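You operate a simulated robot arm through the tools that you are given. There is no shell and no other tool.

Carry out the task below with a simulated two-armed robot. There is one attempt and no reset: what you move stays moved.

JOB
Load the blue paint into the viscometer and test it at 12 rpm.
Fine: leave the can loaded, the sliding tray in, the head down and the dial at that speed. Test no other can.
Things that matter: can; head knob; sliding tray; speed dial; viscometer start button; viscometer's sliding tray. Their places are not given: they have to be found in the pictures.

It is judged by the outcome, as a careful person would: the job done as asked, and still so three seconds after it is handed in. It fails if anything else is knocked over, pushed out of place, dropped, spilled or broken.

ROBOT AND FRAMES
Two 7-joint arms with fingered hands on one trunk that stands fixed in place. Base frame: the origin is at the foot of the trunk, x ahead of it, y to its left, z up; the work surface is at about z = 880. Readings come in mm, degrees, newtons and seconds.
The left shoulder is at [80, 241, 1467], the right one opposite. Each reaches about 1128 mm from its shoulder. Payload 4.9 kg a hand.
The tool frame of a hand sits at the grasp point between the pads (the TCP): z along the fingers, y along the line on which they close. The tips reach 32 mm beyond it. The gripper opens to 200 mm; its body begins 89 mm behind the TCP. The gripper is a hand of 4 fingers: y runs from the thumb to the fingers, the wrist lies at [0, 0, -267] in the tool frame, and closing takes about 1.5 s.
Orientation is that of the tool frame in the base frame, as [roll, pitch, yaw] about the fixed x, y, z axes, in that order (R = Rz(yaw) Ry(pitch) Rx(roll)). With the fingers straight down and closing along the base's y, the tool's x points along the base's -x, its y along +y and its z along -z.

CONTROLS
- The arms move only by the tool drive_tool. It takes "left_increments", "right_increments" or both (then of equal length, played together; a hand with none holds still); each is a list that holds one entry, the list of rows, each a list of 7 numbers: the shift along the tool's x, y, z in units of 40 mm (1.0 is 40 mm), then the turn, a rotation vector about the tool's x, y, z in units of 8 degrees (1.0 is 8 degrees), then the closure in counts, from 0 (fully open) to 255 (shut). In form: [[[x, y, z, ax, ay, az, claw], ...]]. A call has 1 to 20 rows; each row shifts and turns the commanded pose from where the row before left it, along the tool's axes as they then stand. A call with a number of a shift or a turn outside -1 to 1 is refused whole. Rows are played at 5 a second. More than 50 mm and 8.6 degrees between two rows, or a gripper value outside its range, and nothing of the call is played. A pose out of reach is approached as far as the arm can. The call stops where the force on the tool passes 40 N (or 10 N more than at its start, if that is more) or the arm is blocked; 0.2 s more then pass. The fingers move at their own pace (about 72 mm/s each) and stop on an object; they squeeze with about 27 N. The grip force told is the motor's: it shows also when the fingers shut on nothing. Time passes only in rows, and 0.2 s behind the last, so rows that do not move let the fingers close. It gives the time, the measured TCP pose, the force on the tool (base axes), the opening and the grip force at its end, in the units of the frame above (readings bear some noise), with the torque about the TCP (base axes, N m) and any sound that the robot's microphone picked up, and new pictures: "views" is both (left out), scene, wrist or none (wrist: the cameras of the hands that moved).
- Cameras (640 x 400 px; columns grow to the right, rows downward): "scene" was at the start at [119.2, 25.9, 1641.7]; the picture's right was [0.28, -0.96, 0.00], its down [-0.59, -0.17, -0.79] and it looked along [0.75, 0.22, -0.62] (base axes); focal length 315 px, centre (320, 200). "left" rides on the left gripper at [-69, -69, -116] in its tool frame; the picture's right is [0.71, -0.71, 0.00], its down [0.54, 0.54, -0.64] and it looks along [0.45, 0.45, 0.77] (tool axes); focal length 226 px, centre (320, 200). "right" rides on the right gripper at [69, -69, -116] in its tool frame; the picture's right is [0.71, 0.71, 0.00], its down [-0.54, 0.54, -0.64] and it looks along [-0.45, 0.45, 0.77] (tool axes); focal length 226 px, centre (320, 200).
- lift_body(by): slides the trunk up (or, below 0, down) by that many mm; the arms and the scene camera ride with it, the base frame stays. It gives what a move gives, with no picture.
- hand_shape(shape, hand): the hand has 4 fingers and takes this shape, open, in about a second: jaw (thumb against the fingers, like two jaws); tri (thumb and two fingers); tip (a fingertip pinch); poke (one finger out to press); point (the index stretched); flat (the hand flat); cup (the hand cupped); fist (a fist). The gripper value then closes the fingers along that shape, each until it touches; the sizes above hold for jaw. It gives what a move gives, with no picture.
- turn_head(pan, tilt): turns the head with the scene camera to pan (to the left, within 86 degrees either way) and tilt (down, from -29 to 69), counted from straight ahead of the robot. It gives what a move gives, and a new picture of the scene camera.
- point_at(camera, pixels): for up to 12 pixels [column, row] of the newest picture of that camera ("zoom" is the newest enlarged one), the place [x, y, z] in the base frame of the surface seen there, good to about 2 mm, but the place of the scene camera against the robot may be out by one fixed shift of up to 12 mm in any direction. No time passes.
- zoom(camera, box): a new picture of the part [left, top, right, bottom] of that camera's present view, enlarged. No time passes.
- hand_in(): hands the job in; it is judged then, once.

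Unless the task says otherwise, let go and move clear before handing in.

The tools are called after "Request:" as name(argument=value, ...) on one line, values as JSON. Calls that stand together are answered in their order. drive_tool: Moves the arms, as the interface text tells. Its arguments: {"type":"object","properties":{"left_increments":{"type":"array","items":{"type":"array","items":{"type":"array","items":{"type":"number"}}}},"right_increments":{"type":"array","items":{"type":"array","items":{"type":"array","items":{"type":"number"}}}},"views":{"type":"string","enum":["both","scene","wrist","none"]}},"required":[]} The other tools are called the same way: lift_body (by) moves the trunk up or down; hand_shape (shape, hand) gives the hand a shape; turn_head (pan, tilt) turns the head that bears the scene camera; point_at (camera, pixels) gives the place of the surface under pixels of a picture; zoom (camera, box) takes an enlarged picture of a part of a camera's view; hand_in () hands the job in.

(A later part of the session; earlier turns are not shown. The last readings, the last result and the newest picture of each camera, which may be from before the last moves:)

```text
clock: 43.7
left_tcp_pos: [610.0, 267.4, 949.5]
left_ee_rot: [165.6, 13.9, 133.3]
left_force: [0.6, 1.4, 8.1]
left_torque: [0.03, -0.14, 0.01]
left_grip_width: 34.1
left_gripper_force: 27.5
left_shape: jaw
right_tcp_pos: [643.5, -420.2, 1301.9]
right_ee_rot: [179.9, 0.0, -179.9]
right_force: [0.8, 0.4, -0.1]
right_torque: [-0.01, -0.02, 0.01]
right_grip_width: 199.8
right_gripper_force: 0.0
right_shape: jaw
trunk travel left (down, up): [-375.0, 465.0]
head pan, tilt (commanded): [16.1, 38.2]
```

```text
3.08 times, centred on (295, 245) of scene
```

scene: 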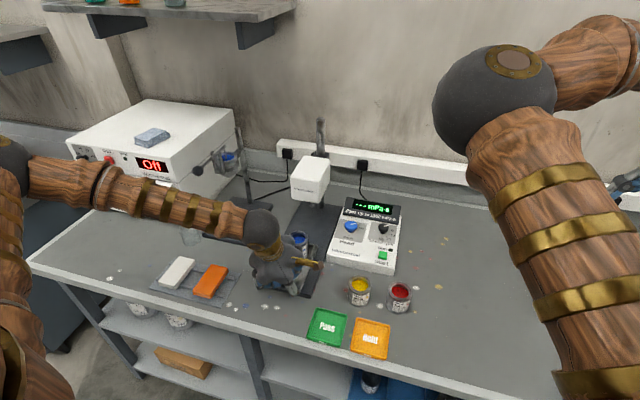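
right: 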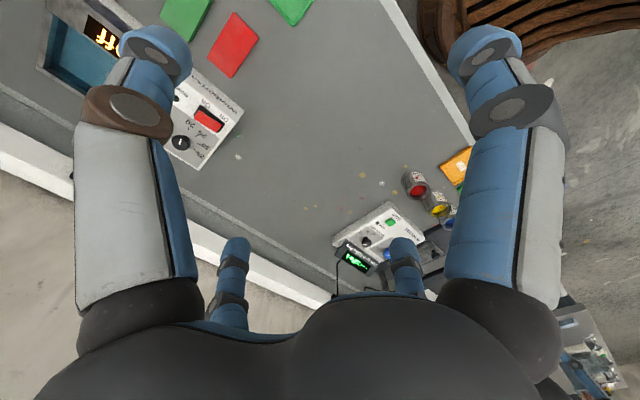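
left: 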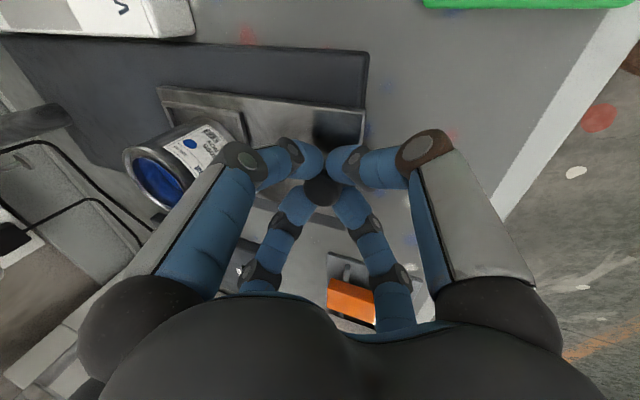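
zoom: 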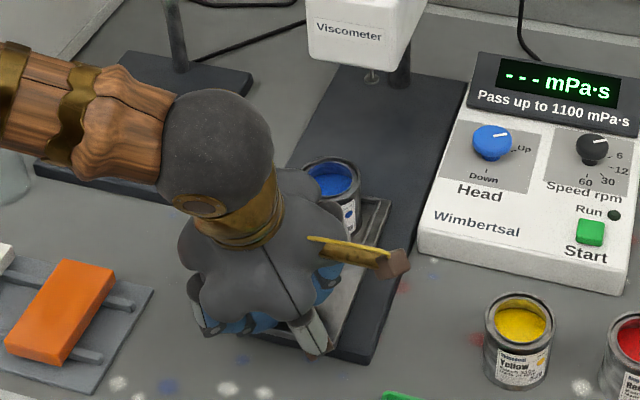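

Good grip on the knob. I'll push the tray in smoothly, starting gently: 80 mm first.

Request:
drive_tool(left_increments=[[[-0.05, 0.05, 0.025, 0, 0, 0, 255], [-0.1, 0.1, 0.051, 0, 0, 0, 255], [-0.133, 0.133, 0.068, 0, 0, 0, 255], [-0.166, 0.166, 0.085, 0, 0, 0, 255], [-0.166, 0.166, 0.085, 0, 0, 0, 255], [-0.166, 0.166, 0.085, 0, 0, 0, 255], [-0.166, 0.166, 0.085, 0, 0, 0, 255], [-0.166, 0.166, 0.085, 0, 0, 0, 255], [-0.133, 0.133, 0.068, 0, 0, 0, 255], [-0.083, 0.083, 0.042, 0, 0, 0, 255], [0, 0, 0, 0, 0, 0, 255]]], views="both")

Request:
zoom(camera="scene", box=[240, 160, 350, 290])

```text
clock: 46.1
left_tcp_pos: [689.2, 266.3, 949.5]
left_ee_rot: [165.6, 14.0, 133.4]
left_force: [-1.9, 1.3, 10.9]
left_torque: [0.01, -0.11, 0.04]
left_grip_width: 34.3
left_gripper_force: 27.1
left_shape: jaw
right_tcp_pos: [642.1, -420.6, 1301.5]
right_ee_rot: [-180.0, 0.0, -179.9]
right_force: [-0.1, -0.5, 0.6]
right_torque: [0.0, 0.02, 0.02]
right_grip_width: 200.1
right_gripper_force: 0.1
right_shape: jaw
trunk travel left (down, up): [-375.0, 465.0]
head pan, tilt (commanded): [16.1, 38.2]
```

scene: 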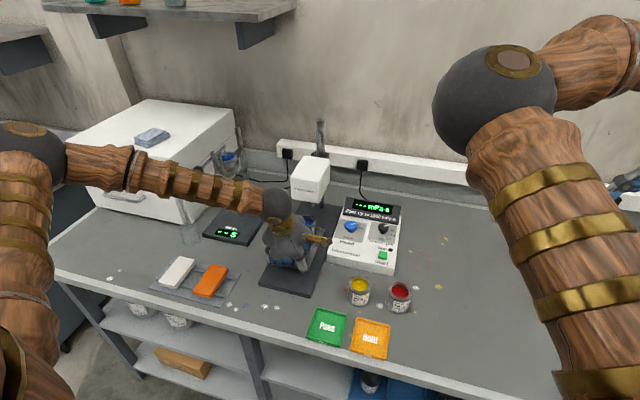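
left: 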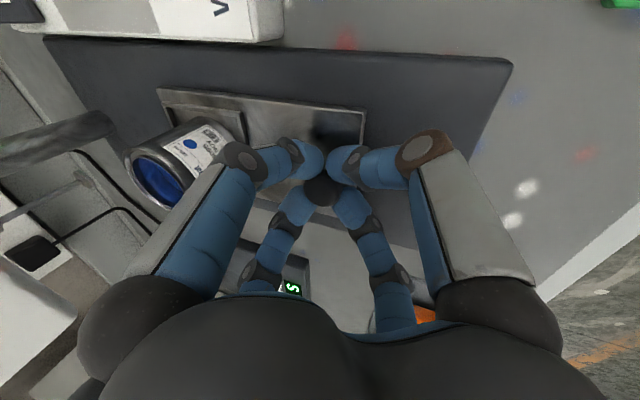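

```text
3.08 times, centred on (295, 225) of scene
```

zoom: 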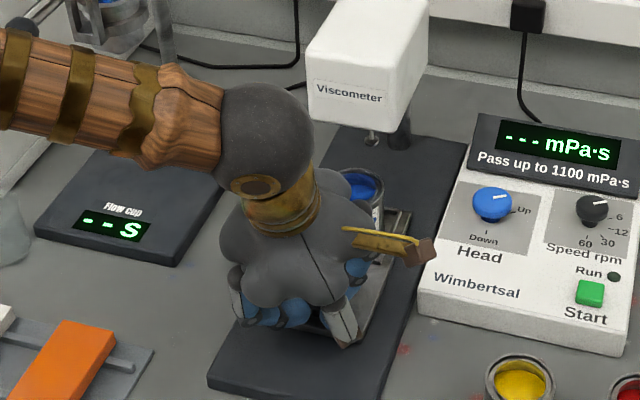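

The can rides upright with the tray. I'll push another 45 mm.

Request:
drive_tool(left_increments=[[[-0.083, 0.083, 0.042, 0, 0, 0, 255], [-0.133, 0.133, 0.066, 0, 0, 0, 255], [-0.166, 0.166, 0.08, 0, 0, 0, 255], [-0.166, 0.166, 0.08, 0, 0, 0, 255], [-0.133, 0.133, 0.066, 0, 0, 0, 255], [-0.083, 0.083, 0.042, 0, 0, 0, 255], [0, 0, 0, 0, 0, 0, 255]]], views="both")

Request:
zoom(camera="scene", box=[250, 150, 350, 270])

```text
clock: 47.7
left_tcp_pos: [736.2, 268.2, 949.7]
left_ee_rot: [165.5, 14.0, 133.4]
left_force: [-0.4, 1.4, 6.2]
left_torque: [0.05, -0.12, 0.01]
left_grip_width: 34.0
left_gripper_force: 26.8
left_shape: jaw
right_tcp_pos: [643.5, -420.5, 1302.0]
right_ee_rot: [-180.0, 0.0, -180.0]
right_force: [0.6, -0.2, 0.1]
right_torque: [0.0, -0.03, 0.01]
right_grip_width: 200.0
right_gripper_force: 0.1
right_shape: jaw
trunk travel left (down, up): [-375.0, 465.0]
head pan, tilt (commanded): [16.1, 38.2]
```

scene: 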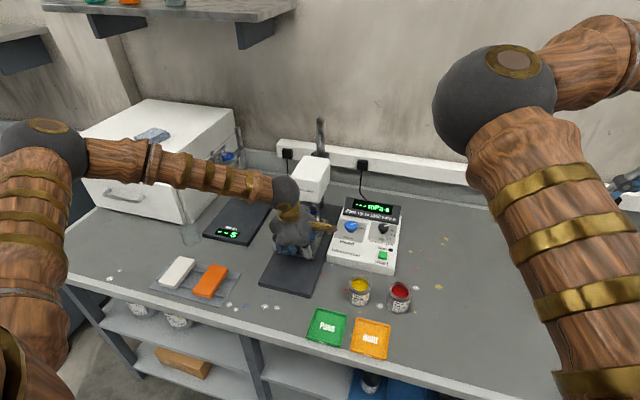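
left: 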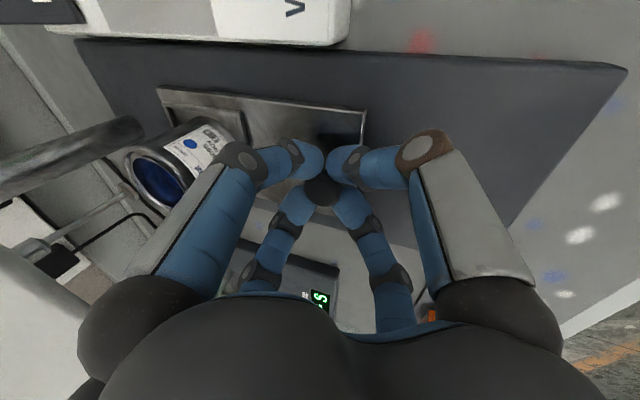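

```text
3.33 times, centred on (300, 210) of scene
```

zoom: 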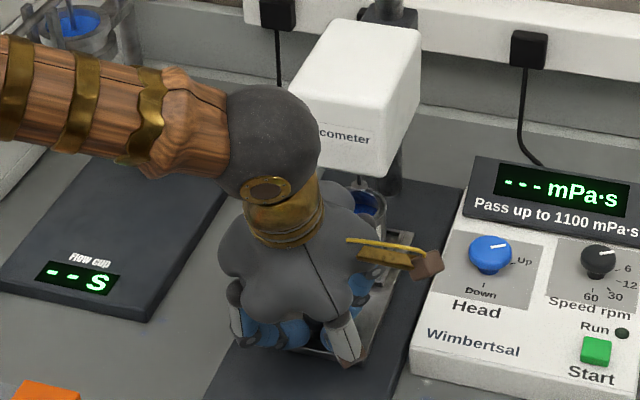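

About 10 mm remain. I'll push on in 3 mm steps until it meets the stop.

Request:
drive_tool(left_increments=[[[-0.05, 0.05, 0.0255, 0, 0, 0, 255], [-0.05, 0.05, 0.0255, 0, 0, 0, 255], [-0.05, 0.05, 0.0255, 0, 0, 0, 255], [0, 0, 0, 0, 0, 0, 255]]], views="none")

Request:
drive_tool(left_increments=[[[-0.05, 0.05, 0.0255, 0, 0, 0, 255], [-0.05, 0.05, 0.0255, 0, 0, 0, 255], [0, 0, 0, 0, 0, 0, 255]]], views="both")

```text
clock: 48.7
left_tcp_pos: [744.1, 267.1, 951.1]
left_ee_rot: [165.6, 14.1, 133.2]
left_force: [-0.3, 1.2, 4.6]
left_torque: [0.01, -0.12, 0.01]
left_grip_width: 34.1
left_gripper_force: 27.2
left_shape: jaw
right_tcp_pos: [642.8, -421.6, 1302.2]
right_ee_rot: [-179.9, 0.0, 179.9]
right_force: [-0.3, 0.4, -0.4]
right_torque: [0.01, 0.0, 0.03]
right_grip_width: 199.9
right_gripper_force: 0.0
right_shape: jaw
trunk travel left (down, up): [-375.0, 465.0]
head pan, tilt (commanded): [16.1, 38.2]
```

```text
clock: 49.5
left_tcp_pos: [750.8, 267.1, 950.0]
left_ee_rot: [165.6, 13.9, 133.2]
left_force: [0.4, 0.0, 3.6]
left_torque: [-0.01, -0.06, 0.02]
left_grip_width: 33.9
left_gripper_force: 27.1
left_shape: jaw
right_tcp_pos: [642.9, -421.2, 1302.9]
right_ee_rot: [-180.0, 0.0, -180.0]
right_force: [0.3, 0.6, -0.4]
right_torque: [-0.03, 0.03, -0.01]
right_grip_width: 200.0
right_gripper_force: 0.0
right_shape: jaw
trunk travel left (down, up): [-375.0, 465.0]
head pan, tilt (commanded): [16.1, 38.2]
```

scene: 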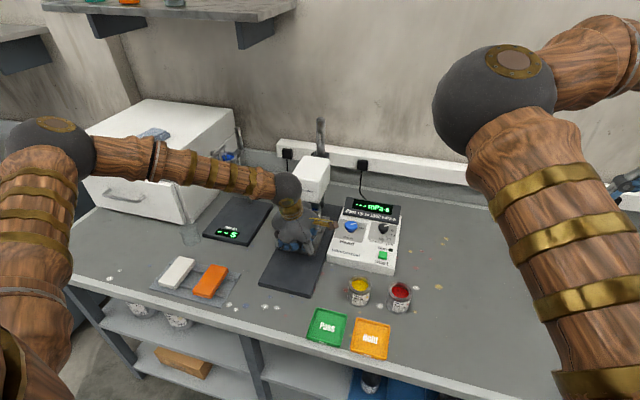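
left: 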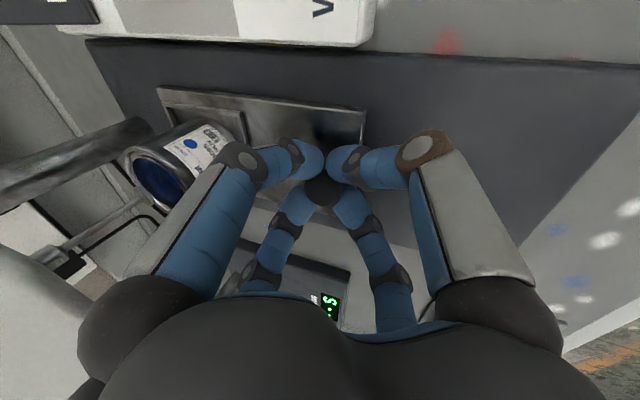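

No stop felt yet at TCP x 750.8. I'll measure the tray's corners (158,90; 365,112) and the can's rim relative to the spindle.

Request:
zoom(camera="left", box=[90, 70, 390, 240])

Request:
point_at(camera="left", pixels=[[365, 110], [362, 116], [158, 88], [322, 192], [126, 153], [195, 182], [133, 178], [165, 150], [320, 185], [200, 130], [115, 195]])

```text
2.13 times, centred on (240, 155) of left
```

zoom: 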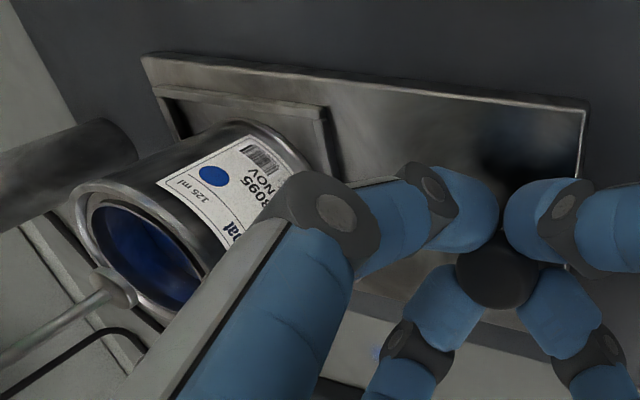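

```text
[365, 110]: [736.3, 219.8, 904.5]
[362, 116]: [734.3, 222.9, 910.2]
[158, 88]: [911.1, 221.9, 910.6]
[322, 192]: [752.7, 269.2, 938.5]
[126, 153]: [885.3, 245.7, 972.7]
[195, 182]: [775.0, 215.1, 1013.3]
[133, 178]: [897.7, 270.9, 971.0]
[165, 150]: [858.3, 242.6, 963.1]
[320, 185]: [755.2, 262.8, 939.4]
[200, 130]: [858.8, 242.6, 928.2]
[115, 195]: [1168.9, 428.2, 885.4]
```

The tray's corners and knob are back at their original places (736,220; 911,222; knob 753). I'll nudge 3 mm further to confirm it's against its stop.

Request:
drive_tool(left_increments=[[[-0.03, 0.03, 0.015, 0, 0, 0, 255], [-0.03, 0.03, 0.015, 0, 0, 0, 255], [0, 0, 0, 0, 0, 0, 255]]], views="none")

```text
clock: 50.3
left_tcp_pos: [752.3, 267.7, 951.5]
left_ee_rot: [165.6, 14.0, 133.3]
left_force: [-12.5, 0.7, 4.2]
left_torque: [0.05, 0.18, -0.06]
left_grip_width: 33.7
left_gripper_force: 27.3
left_shape: jaw
right_tcp_pos: [641.0, -420.2, 1303.1]
right_ee_rot: [-179.9, 0.1, -179.9]
right_force: [-0.4, 0.6, -1.1]
right_torque: [0.01, 0.03, -0.01]
right_grip_width: 199.7
right_gripper_force: 0.0
right_shape: jaw
trunk travel left (down, up): [-375.0, 465.0]
head pan, tilt (commanded): [16.1, 38.2]
```

A clear stop is felt (−12.5 N in x), so the tray is fully in. I'll open the fingers and withdraw along the hand's axis.

Request:
drive_tool(left_increments=[[[0, 0, 0, 0, 0, 0, 220], [0, 0, 0, 0, 0, 0, 172], [0, 0, 0, 0, 0, 0, 172], [0, 0, 0, 0, 0, 0, 172], [0, 0, -0.4, 0, 0, 0, 172], [0, 0, -0.8, 0, 0, 0, 172], [0, 0, -1, 0, 0, 0, 172], [0, 0, -0.8, 0, 0, 0, 172], [0, 0, 0, 0, 0, 0, 172]]], views="both")

Request:
zoom(camera="scene", box=[250, 150, 350, 270])

```text
clock: 52.3
left_tcp_pos: [712.8, 267.4, 1061.2]
left_ee_rot: [165.6, 13.9, 133.3]
left_force: [1.2, 0.2, -0.5]
left_torque: [0.01, 0.03, 0.01]
left_grip_width: 64.7
left_gripper_force: 0.1
left_shape: jaw
right_tcp_pos: [643.9, -420.4, 1301.7]
right_ee_rot: [180.0, -0.1, 180.0]
right_force: [0.4, -0.2, 0.0]
right_torque: [0.01, 0.01, -0.02]
right_grip_width: 199.7
right_gripper_force: 0.1
right_shape: jaw
trunk travel left (down, up): [-375.0, 465.0]
head pan, tilt (commanded): [16.1, 38.2]
```

scene: 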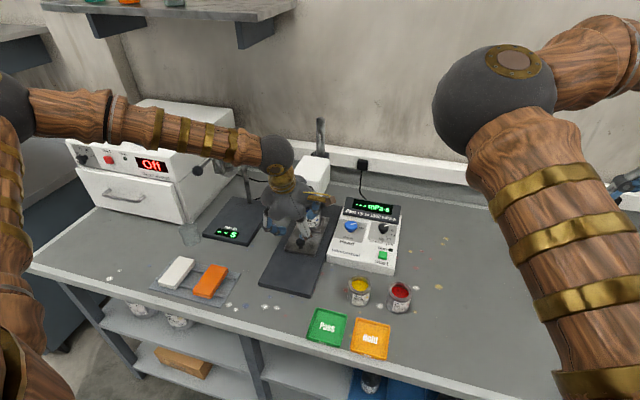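
left: 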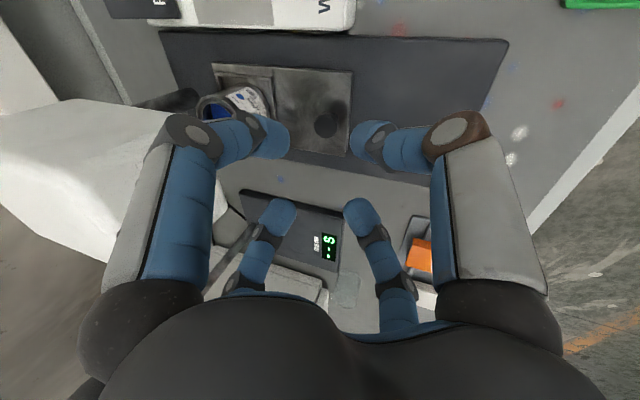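

```text
3.33 times, centred on (300, 210) of scene
```

zoom: 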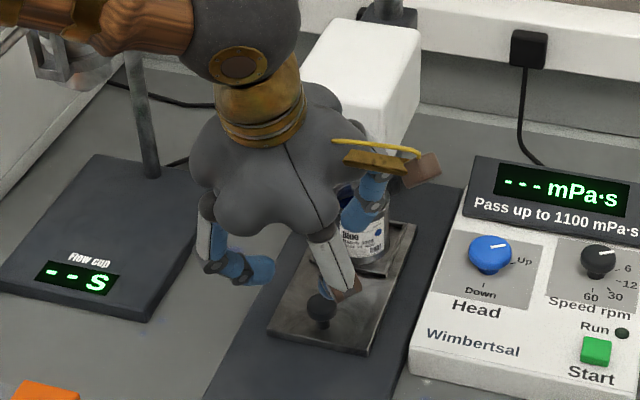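

The tray stayed in with the can in place. Now I'll raise the left hand, straighten it and move it to the right of the viscometer (y 133), still in front of the control box; I'm also checking the display's height.

Request:
point_at(camera="scene", pixels=[[348, 198], [400, 205], [346, 215], [397, 222], [372, 200], [372, 212], [353, 226], [385, 228]])

Request:
drive_tool(left_increments=[[[0, 0, -1, 0, 0, 0, 172], [0, 0, -1, 0, 0, 0, 172], [0, 0, 0, 0.442, 0.442, 0, 172], [0, 0, 0, 0.442, 0.442, 0, 172], [0, 0, 0, 0.442, 0.442, 0, 172], [0, 0, 0, 0.442, 0.442, 0, 172], [-0.6, -0.6, 0, 0, 0, 0, 172], [-0.6, -0.6, 0, 0, 0, 0, 172], [-0.6, -0.6, 0, 0, 0, 0, 172], [-0.56, -0.56, 0, 0, 0, 0, 172], [0, 0, 0, 0, 0, 0, 172]]], views="both")

```text
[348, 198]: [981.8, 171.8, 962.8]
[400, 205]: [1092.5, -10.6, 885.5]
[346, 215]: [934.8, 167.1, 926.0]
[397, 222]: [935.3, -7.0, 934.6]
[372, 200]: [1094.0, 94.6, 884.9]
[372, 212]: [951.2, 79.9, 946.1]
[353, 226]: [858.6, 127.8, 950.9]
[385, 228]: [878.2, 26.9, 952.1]
```

```text
clock: 54.7
left_tcp_pos: [687.4, 134.6, 1138.3]
left_ee_rot: [-180.0, 0.0, 135.1]
left_force: [-1.3, -0.6, 0.4]
left_torque: [-0.05, -0.02, -0.03]
left_grip_width: 65.0
left_gripper_force: 0.0
left_shape: jaw
right_tcp_pos: [643.6, -420.8, 1303.1]
right_ee_rot: [-180.0, 0.0, -179.9]
right_force: [-0.9, 0.7, -0.3]
right_torque: [0.0, -0.02, -0.02]
right_grip_width: 199.8
right_gripper_force: 0.0
right_shape: jaw
trunk travel left (down, up): [-375.0, 465.0]
head pan, tilt (commanded): [16.1, 38.2]
```

scene: 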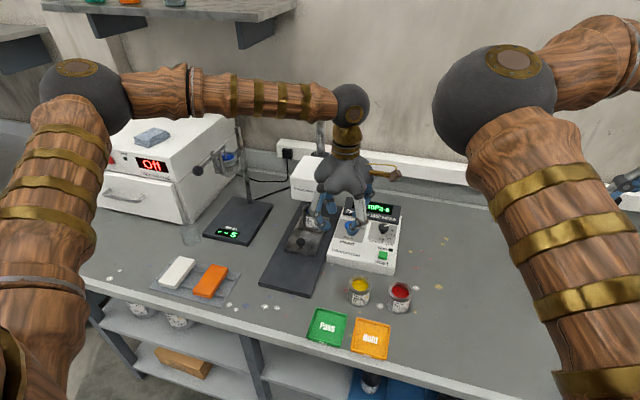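
left: 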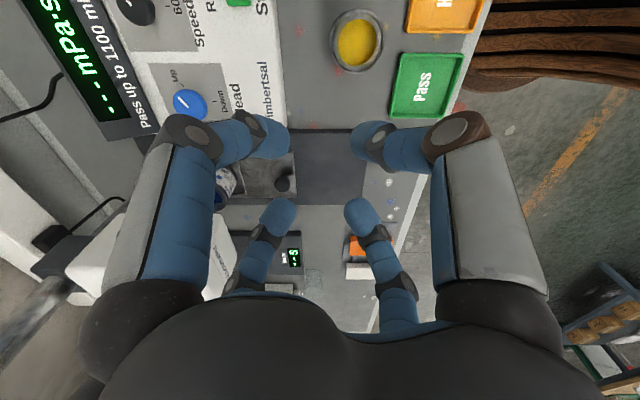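

The hand is clear in front of the control box. I'll lower to z≈1005 here and then advance over the Head knob, staying below the head block's underside with the knuckles.

Request:
drive_tool(left_increments=[[[0, 0, 0.83, 0, 0, 0, 172], [0, 0, 0.83, 0, 0, 0, 172], [0, 0, 0.83, 0, 0, 0, 172], [0, 0, 0.83, 0, 0, 0, 172], [-0.5, 0.5, 0, 0, 0, 0, 172], [-0.5, 0.5, 0, 0, 0, 0, 172], [-0.5, 0.5, 0, 0, 0, 0, 172], [-0.5, 0.5, 0, 0, 0, 0, 172], [-0.5, 0.5, 0, 0, 0, 0, 172], [-0.5, 0.5, 0, 0, 0, 0, 172], [0, 0, 0, 0, 0, 0, 172]]], views="both")

Request:
zoom(camera="scene", box=[280, 140, 420, 280])

```text
clock: 57.1
left_tcp_pos: [856.3, 134.9, 1004.9]
left_ee_rot: [-179.9, 0.0, 135.2]
left_force: [-0.1, 0.3, 1.0]
left_torque: [0.02, 0.0, 0.03]
left_grip_width: 64.9
left_gripper_force: 0.1
left_shape: jaw
right_tcp_pos: [643.7, -420.9, 1301.5]
right_ee_rot: [180.0, -0.1, -179.9]
right_force: [-0.2, -0.6, 0.9]
right_torque: [0.0, -0.03, 0.0]
right_grip_width: 199.8
right_gripper_force: 0.1
right_shape: jaw
trunk travel left (down, up): [-375.0, 465.0]
head pan, tilt (commanded): [16.1, 38.2]
```

scene: 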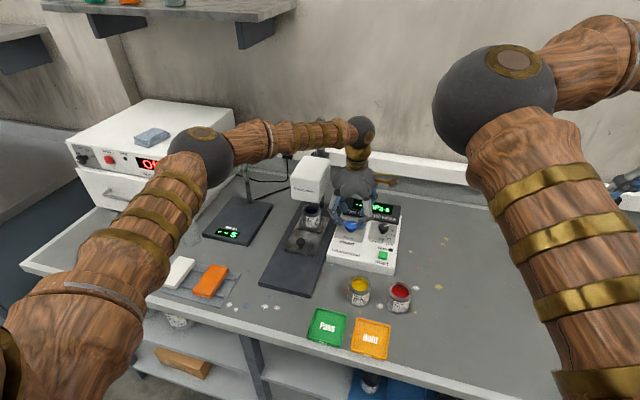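
left: 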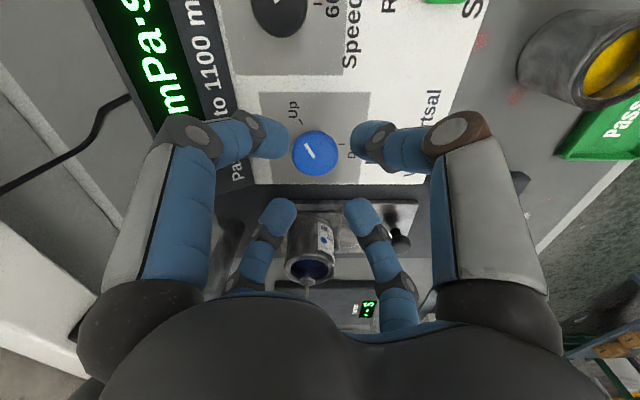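

```text
2.86 times, centred on (350, 210) of scene
```

zoom: 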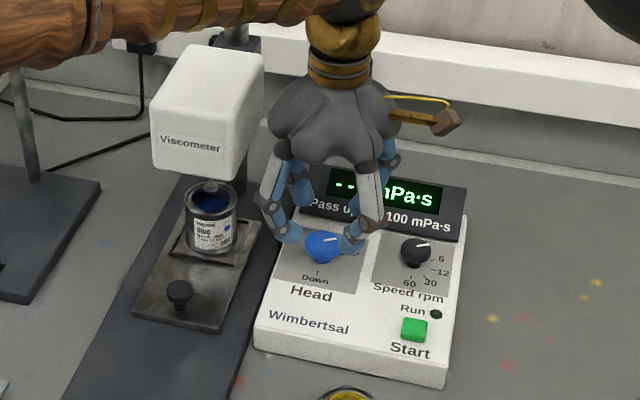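

An excellent view: can under the spindle, hand over the Head knob (left view 315,152). I'll measure the knob's centre and marks from here.

Request:
zoom(camera="left", box=[270, 90, 370, 190])

Request:
point_at(camera="left", pixels=[[294, 153], [337, 153], [315, 132], [315, 172], [315, 152], [308, 148], [313, 158], [299, 122], [352, 143], [280, 20], [306, 5]])

```text
4.00 times, centred on (320, 140) of left
```

zoom: 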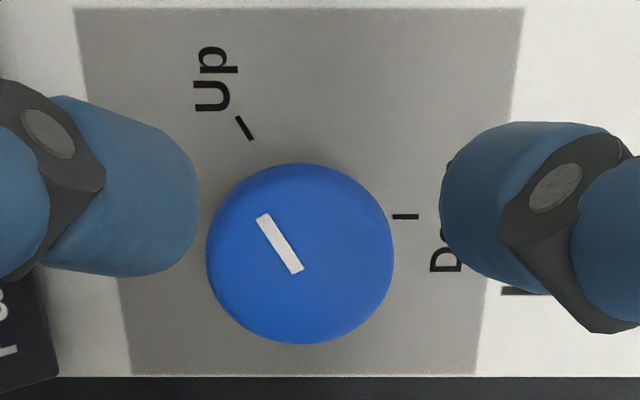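

```text
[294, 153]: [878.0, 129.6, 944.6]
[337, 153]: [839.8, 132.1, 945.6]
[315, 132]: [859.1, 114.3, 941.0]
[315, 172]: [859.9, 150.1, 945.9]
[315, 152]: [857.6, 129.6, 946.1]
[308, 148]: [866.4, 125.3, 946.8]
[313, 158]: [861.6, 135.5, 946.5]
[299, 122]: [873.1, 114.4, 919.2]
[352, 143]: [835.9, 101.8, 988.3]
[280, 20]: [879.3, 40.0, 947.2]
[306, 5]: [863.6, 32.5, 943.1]
```

Knob centre is (859,132), cap ~37 mm; pointer parallel to the Up mark (−57°), Down at 180°, so about 120° clockwise is needed. I'll correct the hand's centring and pre-rotate the wrist counter-clockwise, half first, to see whether it reaches.

Request:
drive_tool(left_increments=[[[-0.094, 0, 0, 0, 0, 0, 172], [0, 0, 0, 0, 0, -0.98, 172], [0, 0, 0, 0, 0, -0.98, 172], [0, 0, 0, 0, 0, -0.98, 172], [0, 0, 0, 0, 0, -0.98, 172], [0, 0, 0, 0, 0, -0.98, 172], [0, 0, 0, 0, 0, -0.98, 172], [0, 0, 0, 0, 0, -0.98, 172], [0, 0, 0, 0, 0, 0, 172]]], views="both")

```text
clock: 59.1
left_tcp_pos: [858.6, 130.9, 1006.0]
left_ee_rot: [179.9, 0.0, -170.1]
left_force: [-0.4, 0.1, 0.8]
left_torque: [0.01, 0.01, -0.04]
left_grip_width: 65.0
left_gripper_force: 0.0
left_shape: jaw
right_tcp_pos: [643.8, -420.3, 1301.9]
right_ee_rot: [-180.0, -0.1, -179.9]
right_force: [0.0, -0.1, 0.6]
right_torque: [0.0, -0.02, -0.02]
right_grip_width: 200.0
right_gripper_force: 0.0
right_shape: jaw
trunk travel left (down, up): [-375.0, 465.0]
head pan, tilt (commanded): [16.1, 38.2]
```

scene: 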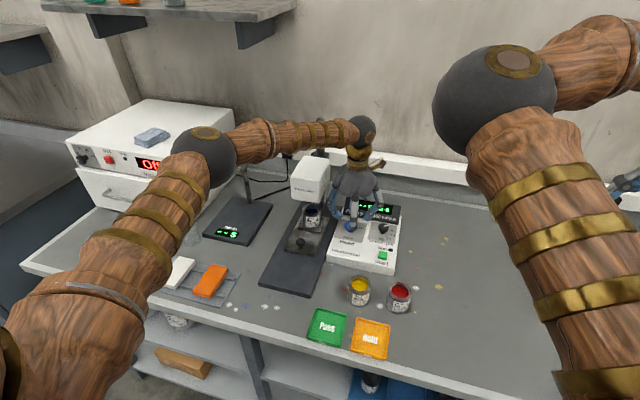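
left: 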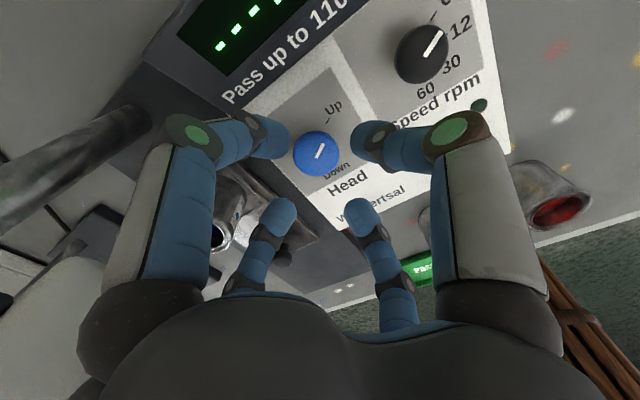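

The wrist followed (now 55° turned) with no change elsewhere. I'll continue the pre-rotation by another 55°.

Request:
drive_tool(left_increments=[[[0, 0, 0, 0, 0, -0.98, 172], [0, 0, 0, 0, 0, -0.98, 172], [0, 0, 0, 0, 0, -0.98, 172], [0, 0, 0, 0, 0, -0.98, 172], [0, 0, 0, 0, 0, -0.98, 172], [0, 0, 0, 0, 0, -0.98, 172], [0, 0, 0, 0, 0, -0.98, 172], [0, 0, 0, 0, 0, 0, 172]]], views="both")

```text
clock: 60.9
left_tcp_pos: [858.4, 131.6, 1005.8]
left_ee_rot: [180.0, 0.0, -115.1]
left_force: [0.1, -0.1, -0.1]
left_torque: [0.0, 0.0, -0.01]
left_grip_width: 64.9
left_gripper_force: 0.0
left_shape: jaw
right_tcp_pos: [644.5, -421.7, 1301.3]
right_ee_rot: [180.0, -0.1, -179.9]
right_force: [0.4, 0.3, -1.3]
right_torque: [-0.03, 0.01, 0.0]
right_grip_width: 200.1
right_gripper_force: 0.1
right_shape: jaw
trunk travel left (down, up): [-375.0, 465.0]
head pan, tilt (commanded): [16.1, 38.2]
```

scene: 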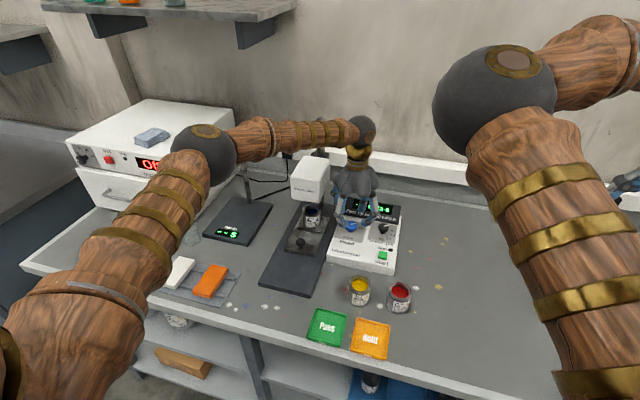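
left: 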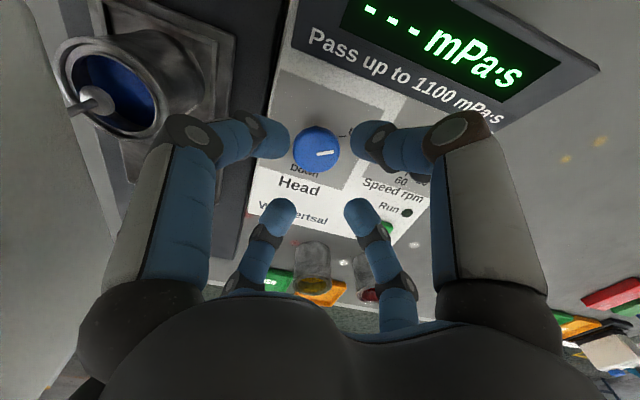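

The wrist reached 110° of pre-rotation. The knob (316,150) is centred between the fingertips. I'll lower onto it (tips a few mm above the panel).

Request:
drive_tool(left_increments=[[[0, 0, 0.4, 0, 0, 0, 172], [0, 0, 0.4, 0, 0, 0, 172], [0, 0, 0.25, 0, 0, 0, 172], [0, 0, 0.12, 0, 0, 0, 172], [0, 0, 0, 0, 0, 0, 172]]], views="wrist")

Request:
zoom(camera="scene", box=[280, 140, 420, 280])

```text
clock: 62.1
left_tcp_pos: [859.1, 130.5, 957.5]
left_ee_rot: [-180.0, 0.0, -115.2]
left_force: [-0.3, -0.3, 0.4]
left_torque: [-0.04, 0.0, 0.01]
left_grip_width: 64.9
left_gripper_force: 0.1
left_shape: jaw
right_tcp_pos: [643.7, -420.1, 1302.2]
right_ee_rot: [180.0, 0.0, -179.9]
right_force: [0.7, -0.8, 0.3]
right_torque: [-0.02, -0.01, -0.02]
right_grip_width: 200.1
right_gripper_force: 0.0
right_shape: jaw
trunk travel left (down, up): [-375.0, 465.0]
head pan, tilt (commanded): [16.1, 38.2]
```

left: 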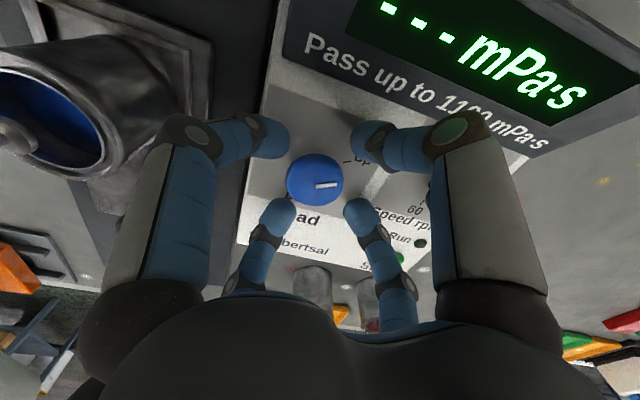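

```text
2.86 times, centred on (350, 210) of scene
```

zoom: 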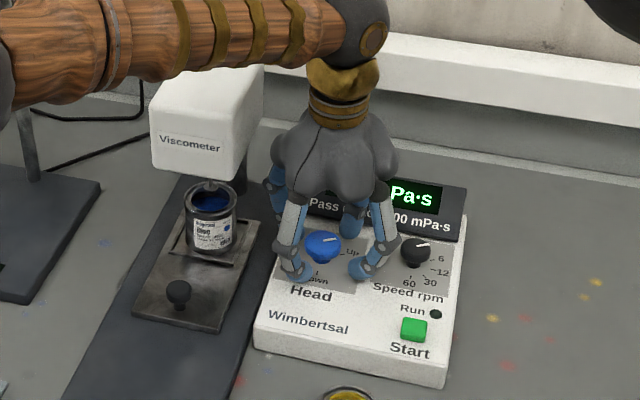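

The knob is well inside the four fingertips. I'll close on it.

Request:
drive_tool(left_increments=[[[0, 0, 0, 0, 0, 0, 255], [0, 0, 0, 0, 0, 0, 255], [0, 0, 0, 0, 0, 0, 255], [0, 0, 0, 0, 0, 0, 255], [0, 0, 0, 0, 0, 0, 255]]], views="wrist")

```text
clock: 63.3
left_tcp_pos: [858.8, 131.1, 956.2]
left_ee_rot: [179.8, -0.1, -115.3]
left_force: [-2.2, -1.6, -14.6]
left_torque: [-0.05, 0.04, -0.01]
left_grip_width: 34.2
left_gripper_force: 27.0
left_shape: jaw
right_tcp_pos: [644.6, -420.5, 1299.8]
right_ee_rot: [180.0, -0.3, -179.9]
right_force: [-0.4, 0.3, -0.1]
right_torque: [0.0, 0.0, 0.0]
right_grip_width: 199.9
right_gripper_force: 0.0
right_shape: jaw
trunk travel left (down, up): [-375.0, 465.0]
head pan, tilt (commanded): [16.1, 38.2]
```

left: 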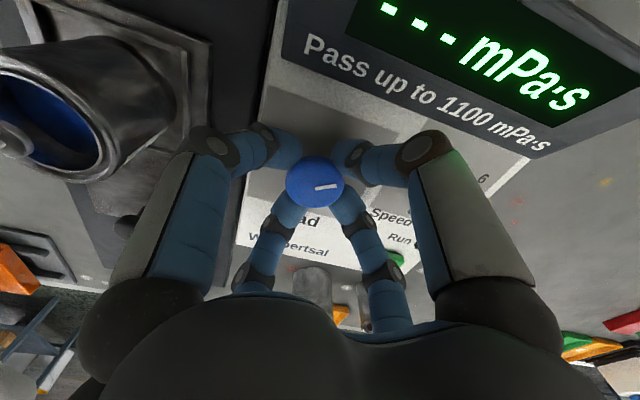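

The fingertips slid partly under the mushroom cap (−14.6 N pull). I'll reopen, rise 7 mm and grip the cap's side instead.

Request:
drive_tool(left_increments=[[[0, 0, 0, 0, 0, 0, 200], [0, 0, 0, 0, 0, 0, 180], [0, 0, 0, 0, 0, 0, 180], [0.01, 0, -0.17, 0, 0, 0, 180], [0, 0, 0, 0, 0, 0, 180], [0, 0, 0, 0, 0, 0, 255], [0, 0, 0, 0, 0, 0, 255], [0, 0, 0, 0, 0, 0, 255], [0, 0, 0, 0, 0, 0, 255]]], views="wrist")

```text
clock: 65.3
left_tcp_pos: [857.5, 130.4, 966.2]
left_ee_rot: [-180.0, 0.0, -115.2]
left_force: [0.5, -1.1, 0.8]
left_torque: [0.0, -0.05, 0.0]
left_grip_width: 32.8
left_gripper_force: 26.4
left_shape: jaw
right_tcp_pos: [643.2, -421.6, 1301.0]
right_ee_rot: [-179.9, 0.0, -179.9]
right_force: [0.2, -0.3, -0.8]
right_torque: [-0.02, -0.01, -0.01]
right_grip_width: 199.9
right_gripper_force: 0.0
right_shape: jaw
trunk travel left (down, up): [-375.0, 465.0]
head pan, tilt (commanded): [16.1, 38.2]
```

left: 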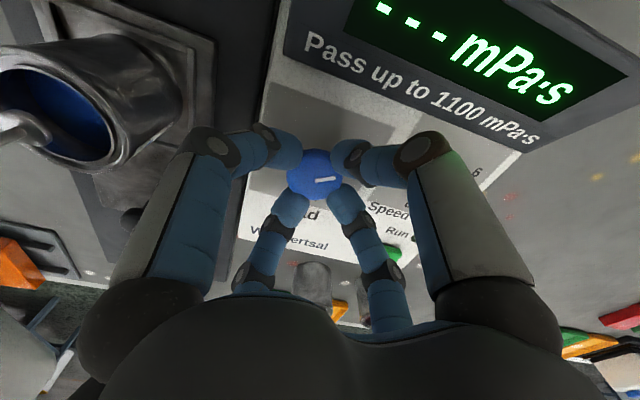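

Now a clean side grip with no vertical force. I'll turn clockwise 22° first and check that the pointer follows.

Request:
drive_tool(left_increments=[[[0, 0, 0, 0, 0, 0.9, 255], [0, 0, 0, 0, 0, 0.9, 255], [0, 0, 0, 0, 0, 0.9, 255], [0, 0, 0, 0, 0, 0, 255]]], views="wrist")

```text
clock: 66.3
left_tcp_pos: [857.3, 130.8, 965.1]
left_ee_rot: [180.0, 0.0, -136.9]
left_force: [-7.4, 1.3, 0.1]
left_torque: [0.06, 0.22, 0.07]
left_grip_width: 32.4
left_gripper_force: 27.2
left_shape: jaw
right_tcp_pos: [643.6, -420.4, 1302.3]
right_ee_rot: [180.0, 0.0, -179.9]
right_force: [-0.4, 0.0, 0.1]
right_torque: [-0.03, -0.01, 0.0]
right_grip_width: 200.2
right_gripper_force: 0.0
right_shape: jaw
trunk travel left (down, up): [-375.0, 465.0]
head pan, tilt (commanded): [16.1, 38.2]
```

left: 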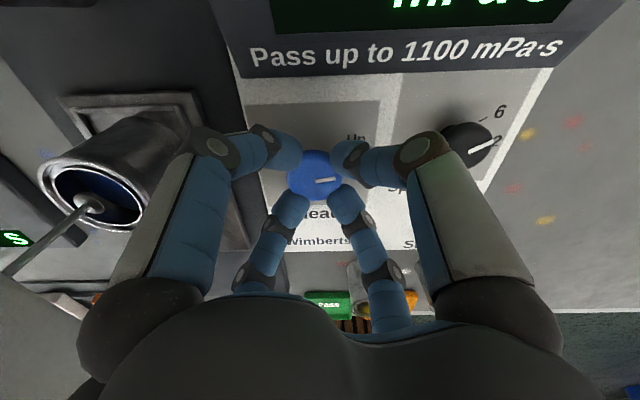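

The knob turns with the hand. The dial's pointer at (480,148) needs a check, so I'll zoom in to make sure nothing touched it.

Request:
zoom(camera="scene", box=[320, 180, 420, 280])

Request:
zoom(camera="left", box=[400, 80, 540, 180])

```text
4.00 times, centred on (370, 230) of scene
```

zoom: 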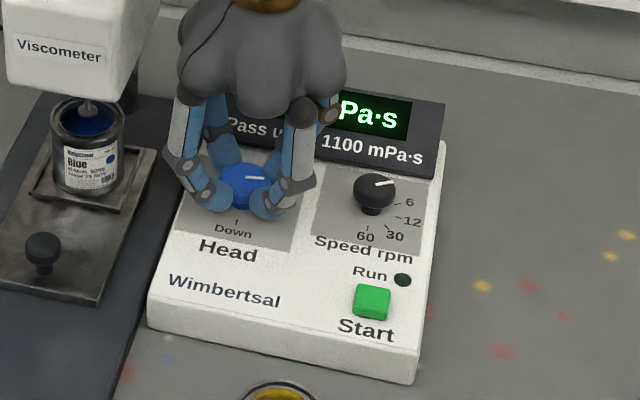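

```text
4.00 times, centred on (470, 130) of left
```

zoom: 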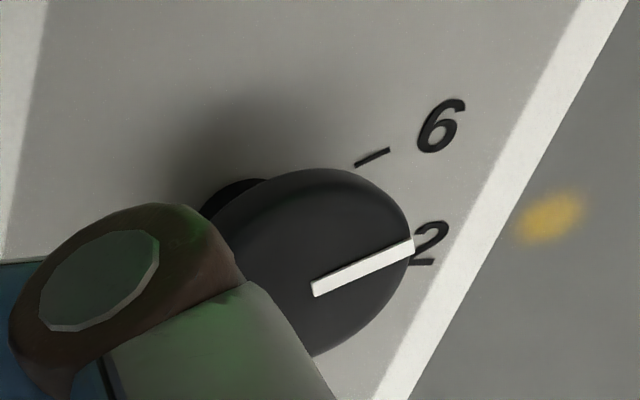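

The dial is untouched (pointer still parallel to the 6 tick), and the spindle has started down into the can. I'll keep turning clockwise, 36° more.

Request:
drive_tool(left_increments=[[[0, 0, 0, 0, 0, 0.9, 255], [0, 0, 0, 0, 0, 0.9, 255], [0, 0, 0, 0, 0, 0.9, 255], [0, 0, 0, 0, 0, 0.9, 255], [0, 0, 0, 0, 0, 0.9, 255], [0, 0, 0, 0, 0, 0, 255]]], views="both")

Request:
zoom(camera="scene", box=[280, 150, 420, 290])

```text
clock: 67.7
left_tcp_pos: [857.1, 132.8, 966.0]
left_ee_rot: [-180.0, 0.0, -172.8]
left_force: [-12.0, 8.6, -1.3]
left_torque: [0.24, 0.46, 0.06]
left_grip_width: 32.6
left_gripper_force: 26.9
left_shape: jaw
right_tcp_pos: [642.4, -419.9, 1303.0]
right_ee_rot: [179.9, 0.1, -179.9]
right_force: [-0.3, -0.2, -0.5]
right_torque: [0.0, -0.02, -0.04]
right_grip_width: 200.1
right_gripper_force: 0.1
right_shape: jaw
trunk travel left (down, up): [-375.0, 465.0]
head pan, tilt (commanded): [16.1, 38.2]
```

scene: 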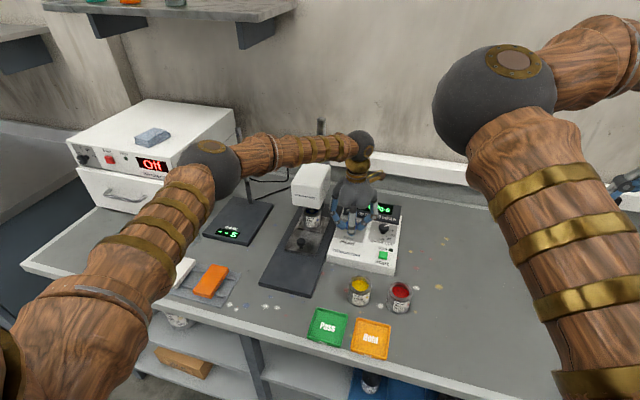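
left: 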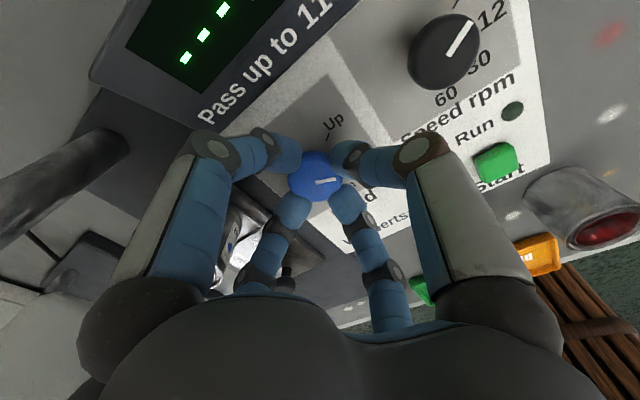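

```text
2.86 times, centred on (350, 220) of scene
```

zoom: 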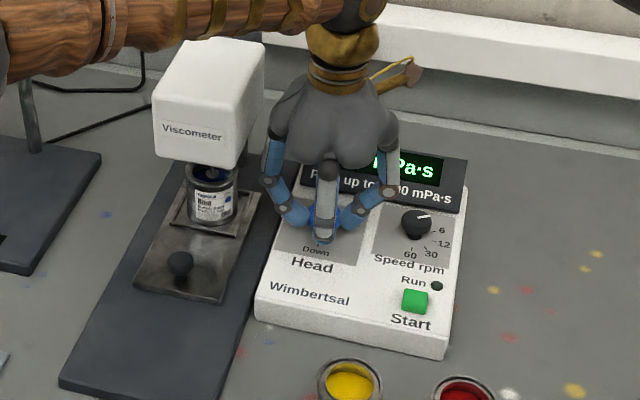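

The head is coming down as the knob turns (about 58° so far). I'll relieve the sideways force by 2 mm and turn another 36°.

Request:
drive_tool(left_increments=[[[0.036, 0.035, 0, 0, 0, 0, 255], [0, 0, 0, 0, 0, 0.9, 255], [0, 0, 0, 0, 0, 0.9, 255], [0, 0, 0, 0, 0, 0.9, 255], [0, 0, 0, 0, 0, 0.9, 255], [0, 0, 0, 0, 0, 0.9, 255], [0, 0, 0, 0, 0, 0, 255]]], views="both")

Request:
zoom(camera="scene", box=[280, 150, 420, 290])

```text
clock: 69.3
left_tcp_pos: [856.6, 134.4, 966.5]
left_ee_rot: [180.0, 0.0, 151.2]
left_force: [-6.7, 13.5, 0.0]
left_torque: [0.47, 0.3, 0.06]
left_grip_width: 32.3
left_gripper_force: 27.2
left_shape: jaw
right_tcp_pos: [643.3, -419.8, 1303.5]
right_ee_rot: [180.0, 0.0, 180.0]
right_force: [-0.2, 0.2, 1.1]
right_torque: [-0.02, 0.01, -0.05]
right_grip_width: 200.1
right_gripper_force: 0.1
right_shape: jaw
trunk travel left (down, up): [-375.0, 465.0]
head pan, tilt (commanded): [16.1, 38.2]
```

scene: 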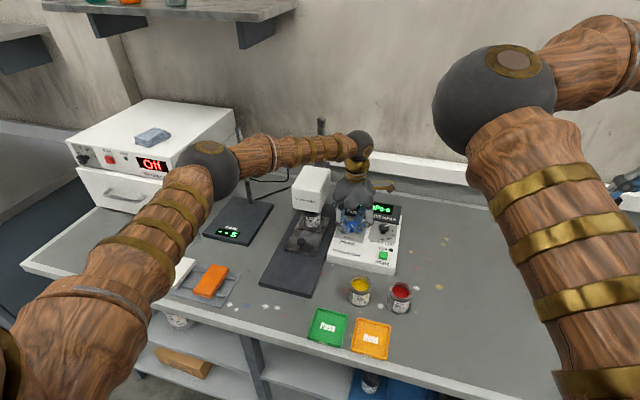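
left: 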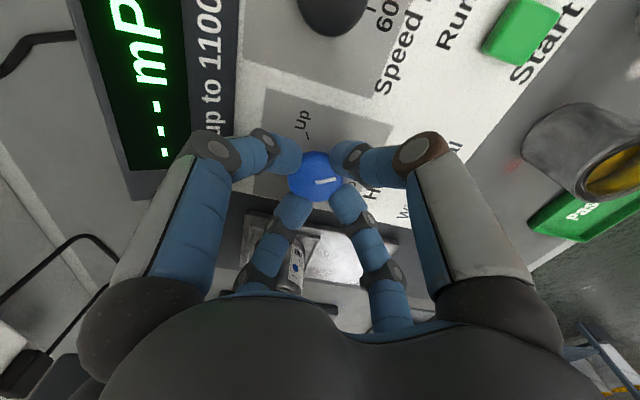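

```text
2.86 times, centred on (350, 220) of scene
```

zoom: 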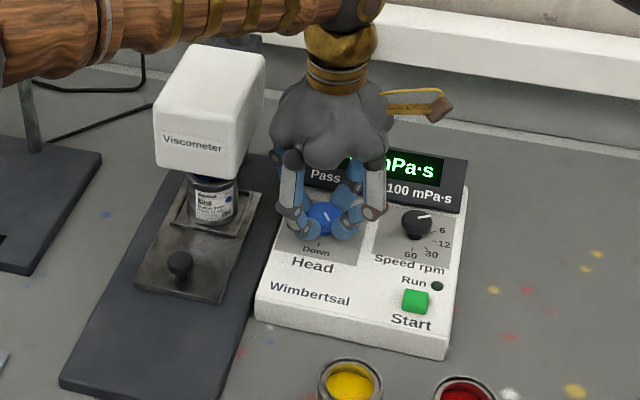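

The knob has turned ~94° with the hand, and the head is lower still. I'll relieve the sideways load again and turn another 22°.

Request:
drive_tool(left_increments=[[[0.04, 0.029, 0, 0, 0, 0, 255], [0, 0, 0, 0, 0, 0.9, 255], [0, 0, 0, 0, 0, 0.9, 255], [0, 0, 0, 0, 0, 0.9, 255], [0, 0, 0, 0, 0, 0, 255]]], views="both")

Request:
zoom(camera="left", box=[230, 90, 410, 230])

Request:
zoom(camera="scene", box=[320, 190, 400, 270])

```text
clock: 70.5
left_tcp_pos: [856.3, 136.1, 966.9]
left_ee_rot: [-179.9, 0.0, 129.5]
left_force: [1.8, 14.7, 3.4]
left_torque: [0.57, 0.01, 0.07]
left_grip_width: 32.3
left_gripper_force: 27.3
left_shape: jaw
right_tcp_pos: [644.2, -419.7, 1302.1]
right_ee_rot: [-179.9, 0.0, -180.0]
right_force: [-0.5, 0.1, -0.8]
right_torque: [0.0, 0.01, -0.03]
right_grip_width: 199.9
right_gripper_force: 0.1
right_shape: jaw
trunk travel left (down, up): [-375.0, 465.0]
head pan, tilt (commanded): [16.1, 38.2]
```

scene: 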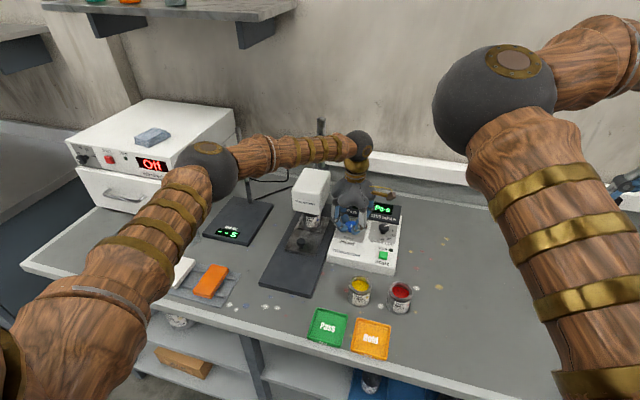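
left: 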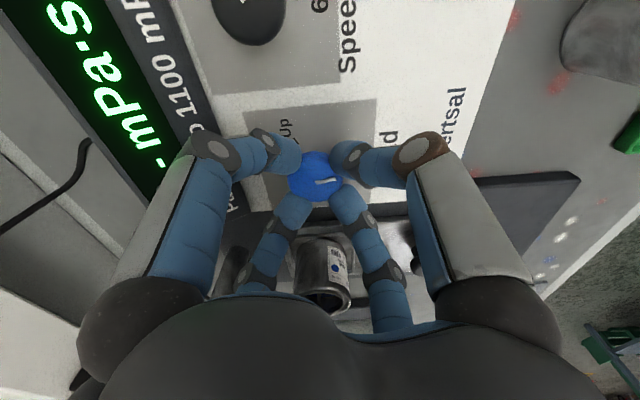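

```text
2.86 times, centred on (320, 160) of left
```

zoom: 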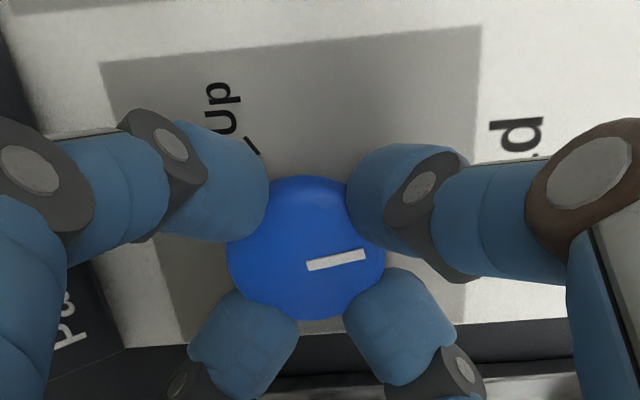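

```text
5.00 times, centred on (360, 230) of scene
```

zoom: 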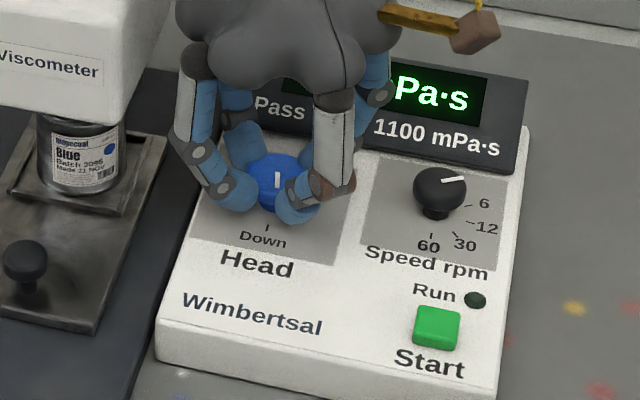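

The pointer is now about 6° short of the Down mark. I'll relieve the side force and turn a further 7–8°.

Request:
drive_tool(left_increments=[[[0.035, 0.036, 0, 0, 0, 0, 255], [0, 0, 0, 0, 0, 0.5, 255], [0, 0, 0, 0, 0, 0.5, 255], [0, 0, 0, 0, 0, 0, 255]]], views="both")

Request:
zoom(camera="left", box=[230, 90, 410, 230])

Request:
zoom(camera="scene", box=[270, 150, 400, 270])

```text
clock: 71.5
left_tcp_pos: [857.3, 135.6, 965.5]
left_ee_rot: [180.0, 0.0, 121.6]
left_force: [3.5, 10.1, 4.4]
left_torque: [0.48, -0.01, 0.06]
left_grip_width: 32.1
left_gripper_force: 26.8
left_shape: jaw
right_tcp_pos: [644.2, -420.0, 1301.2]
right_ee_rot: [-180.0, 0.0, -179.9]
right_force: [-0.5, -0.4, -0.1]
right_torque: [-0.03, 0.0, -0.02]
right_grip_width: 199.8
right_gripper_force: 0.2
right_shape: jaw
trunk travel left (down, up): [-375.0, 465.0]
head pan, tilt (commanded): [16.1, 38.2]
```

scene: 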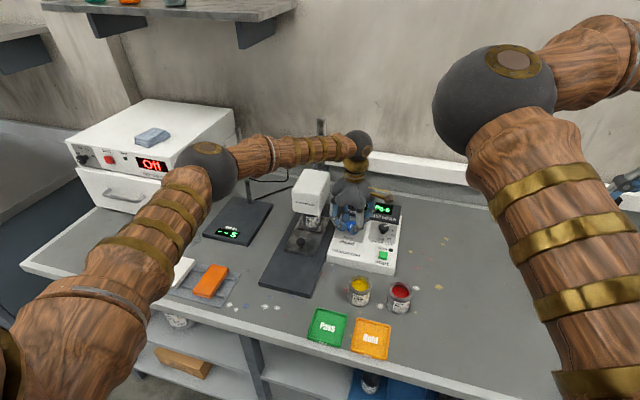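
left: 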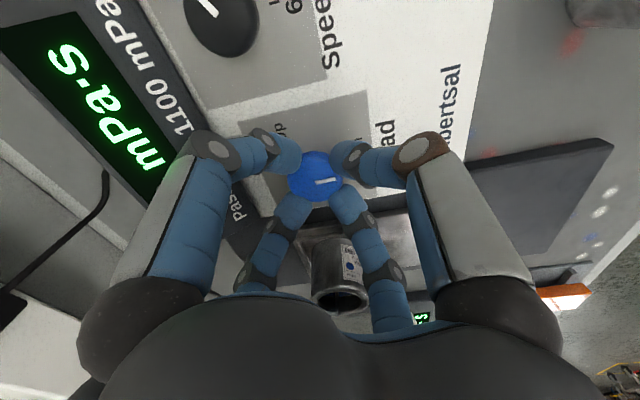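

```text
2.86 times, centred on (320, 160) of left
```

zoom: 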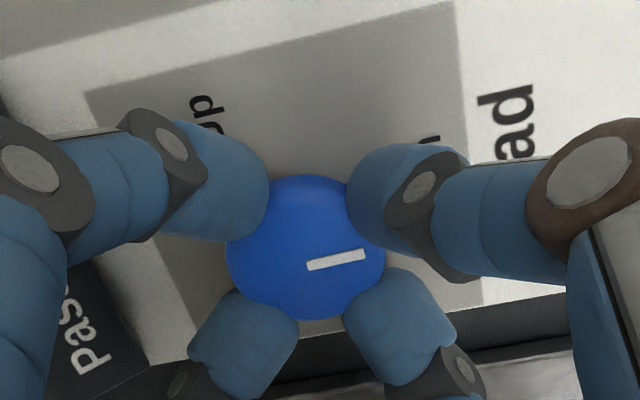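

```text
3.33 times, centred on (335, 210) of scene
```

zoom: 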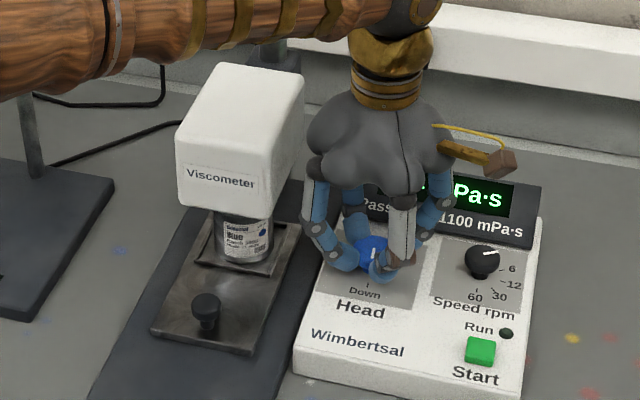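

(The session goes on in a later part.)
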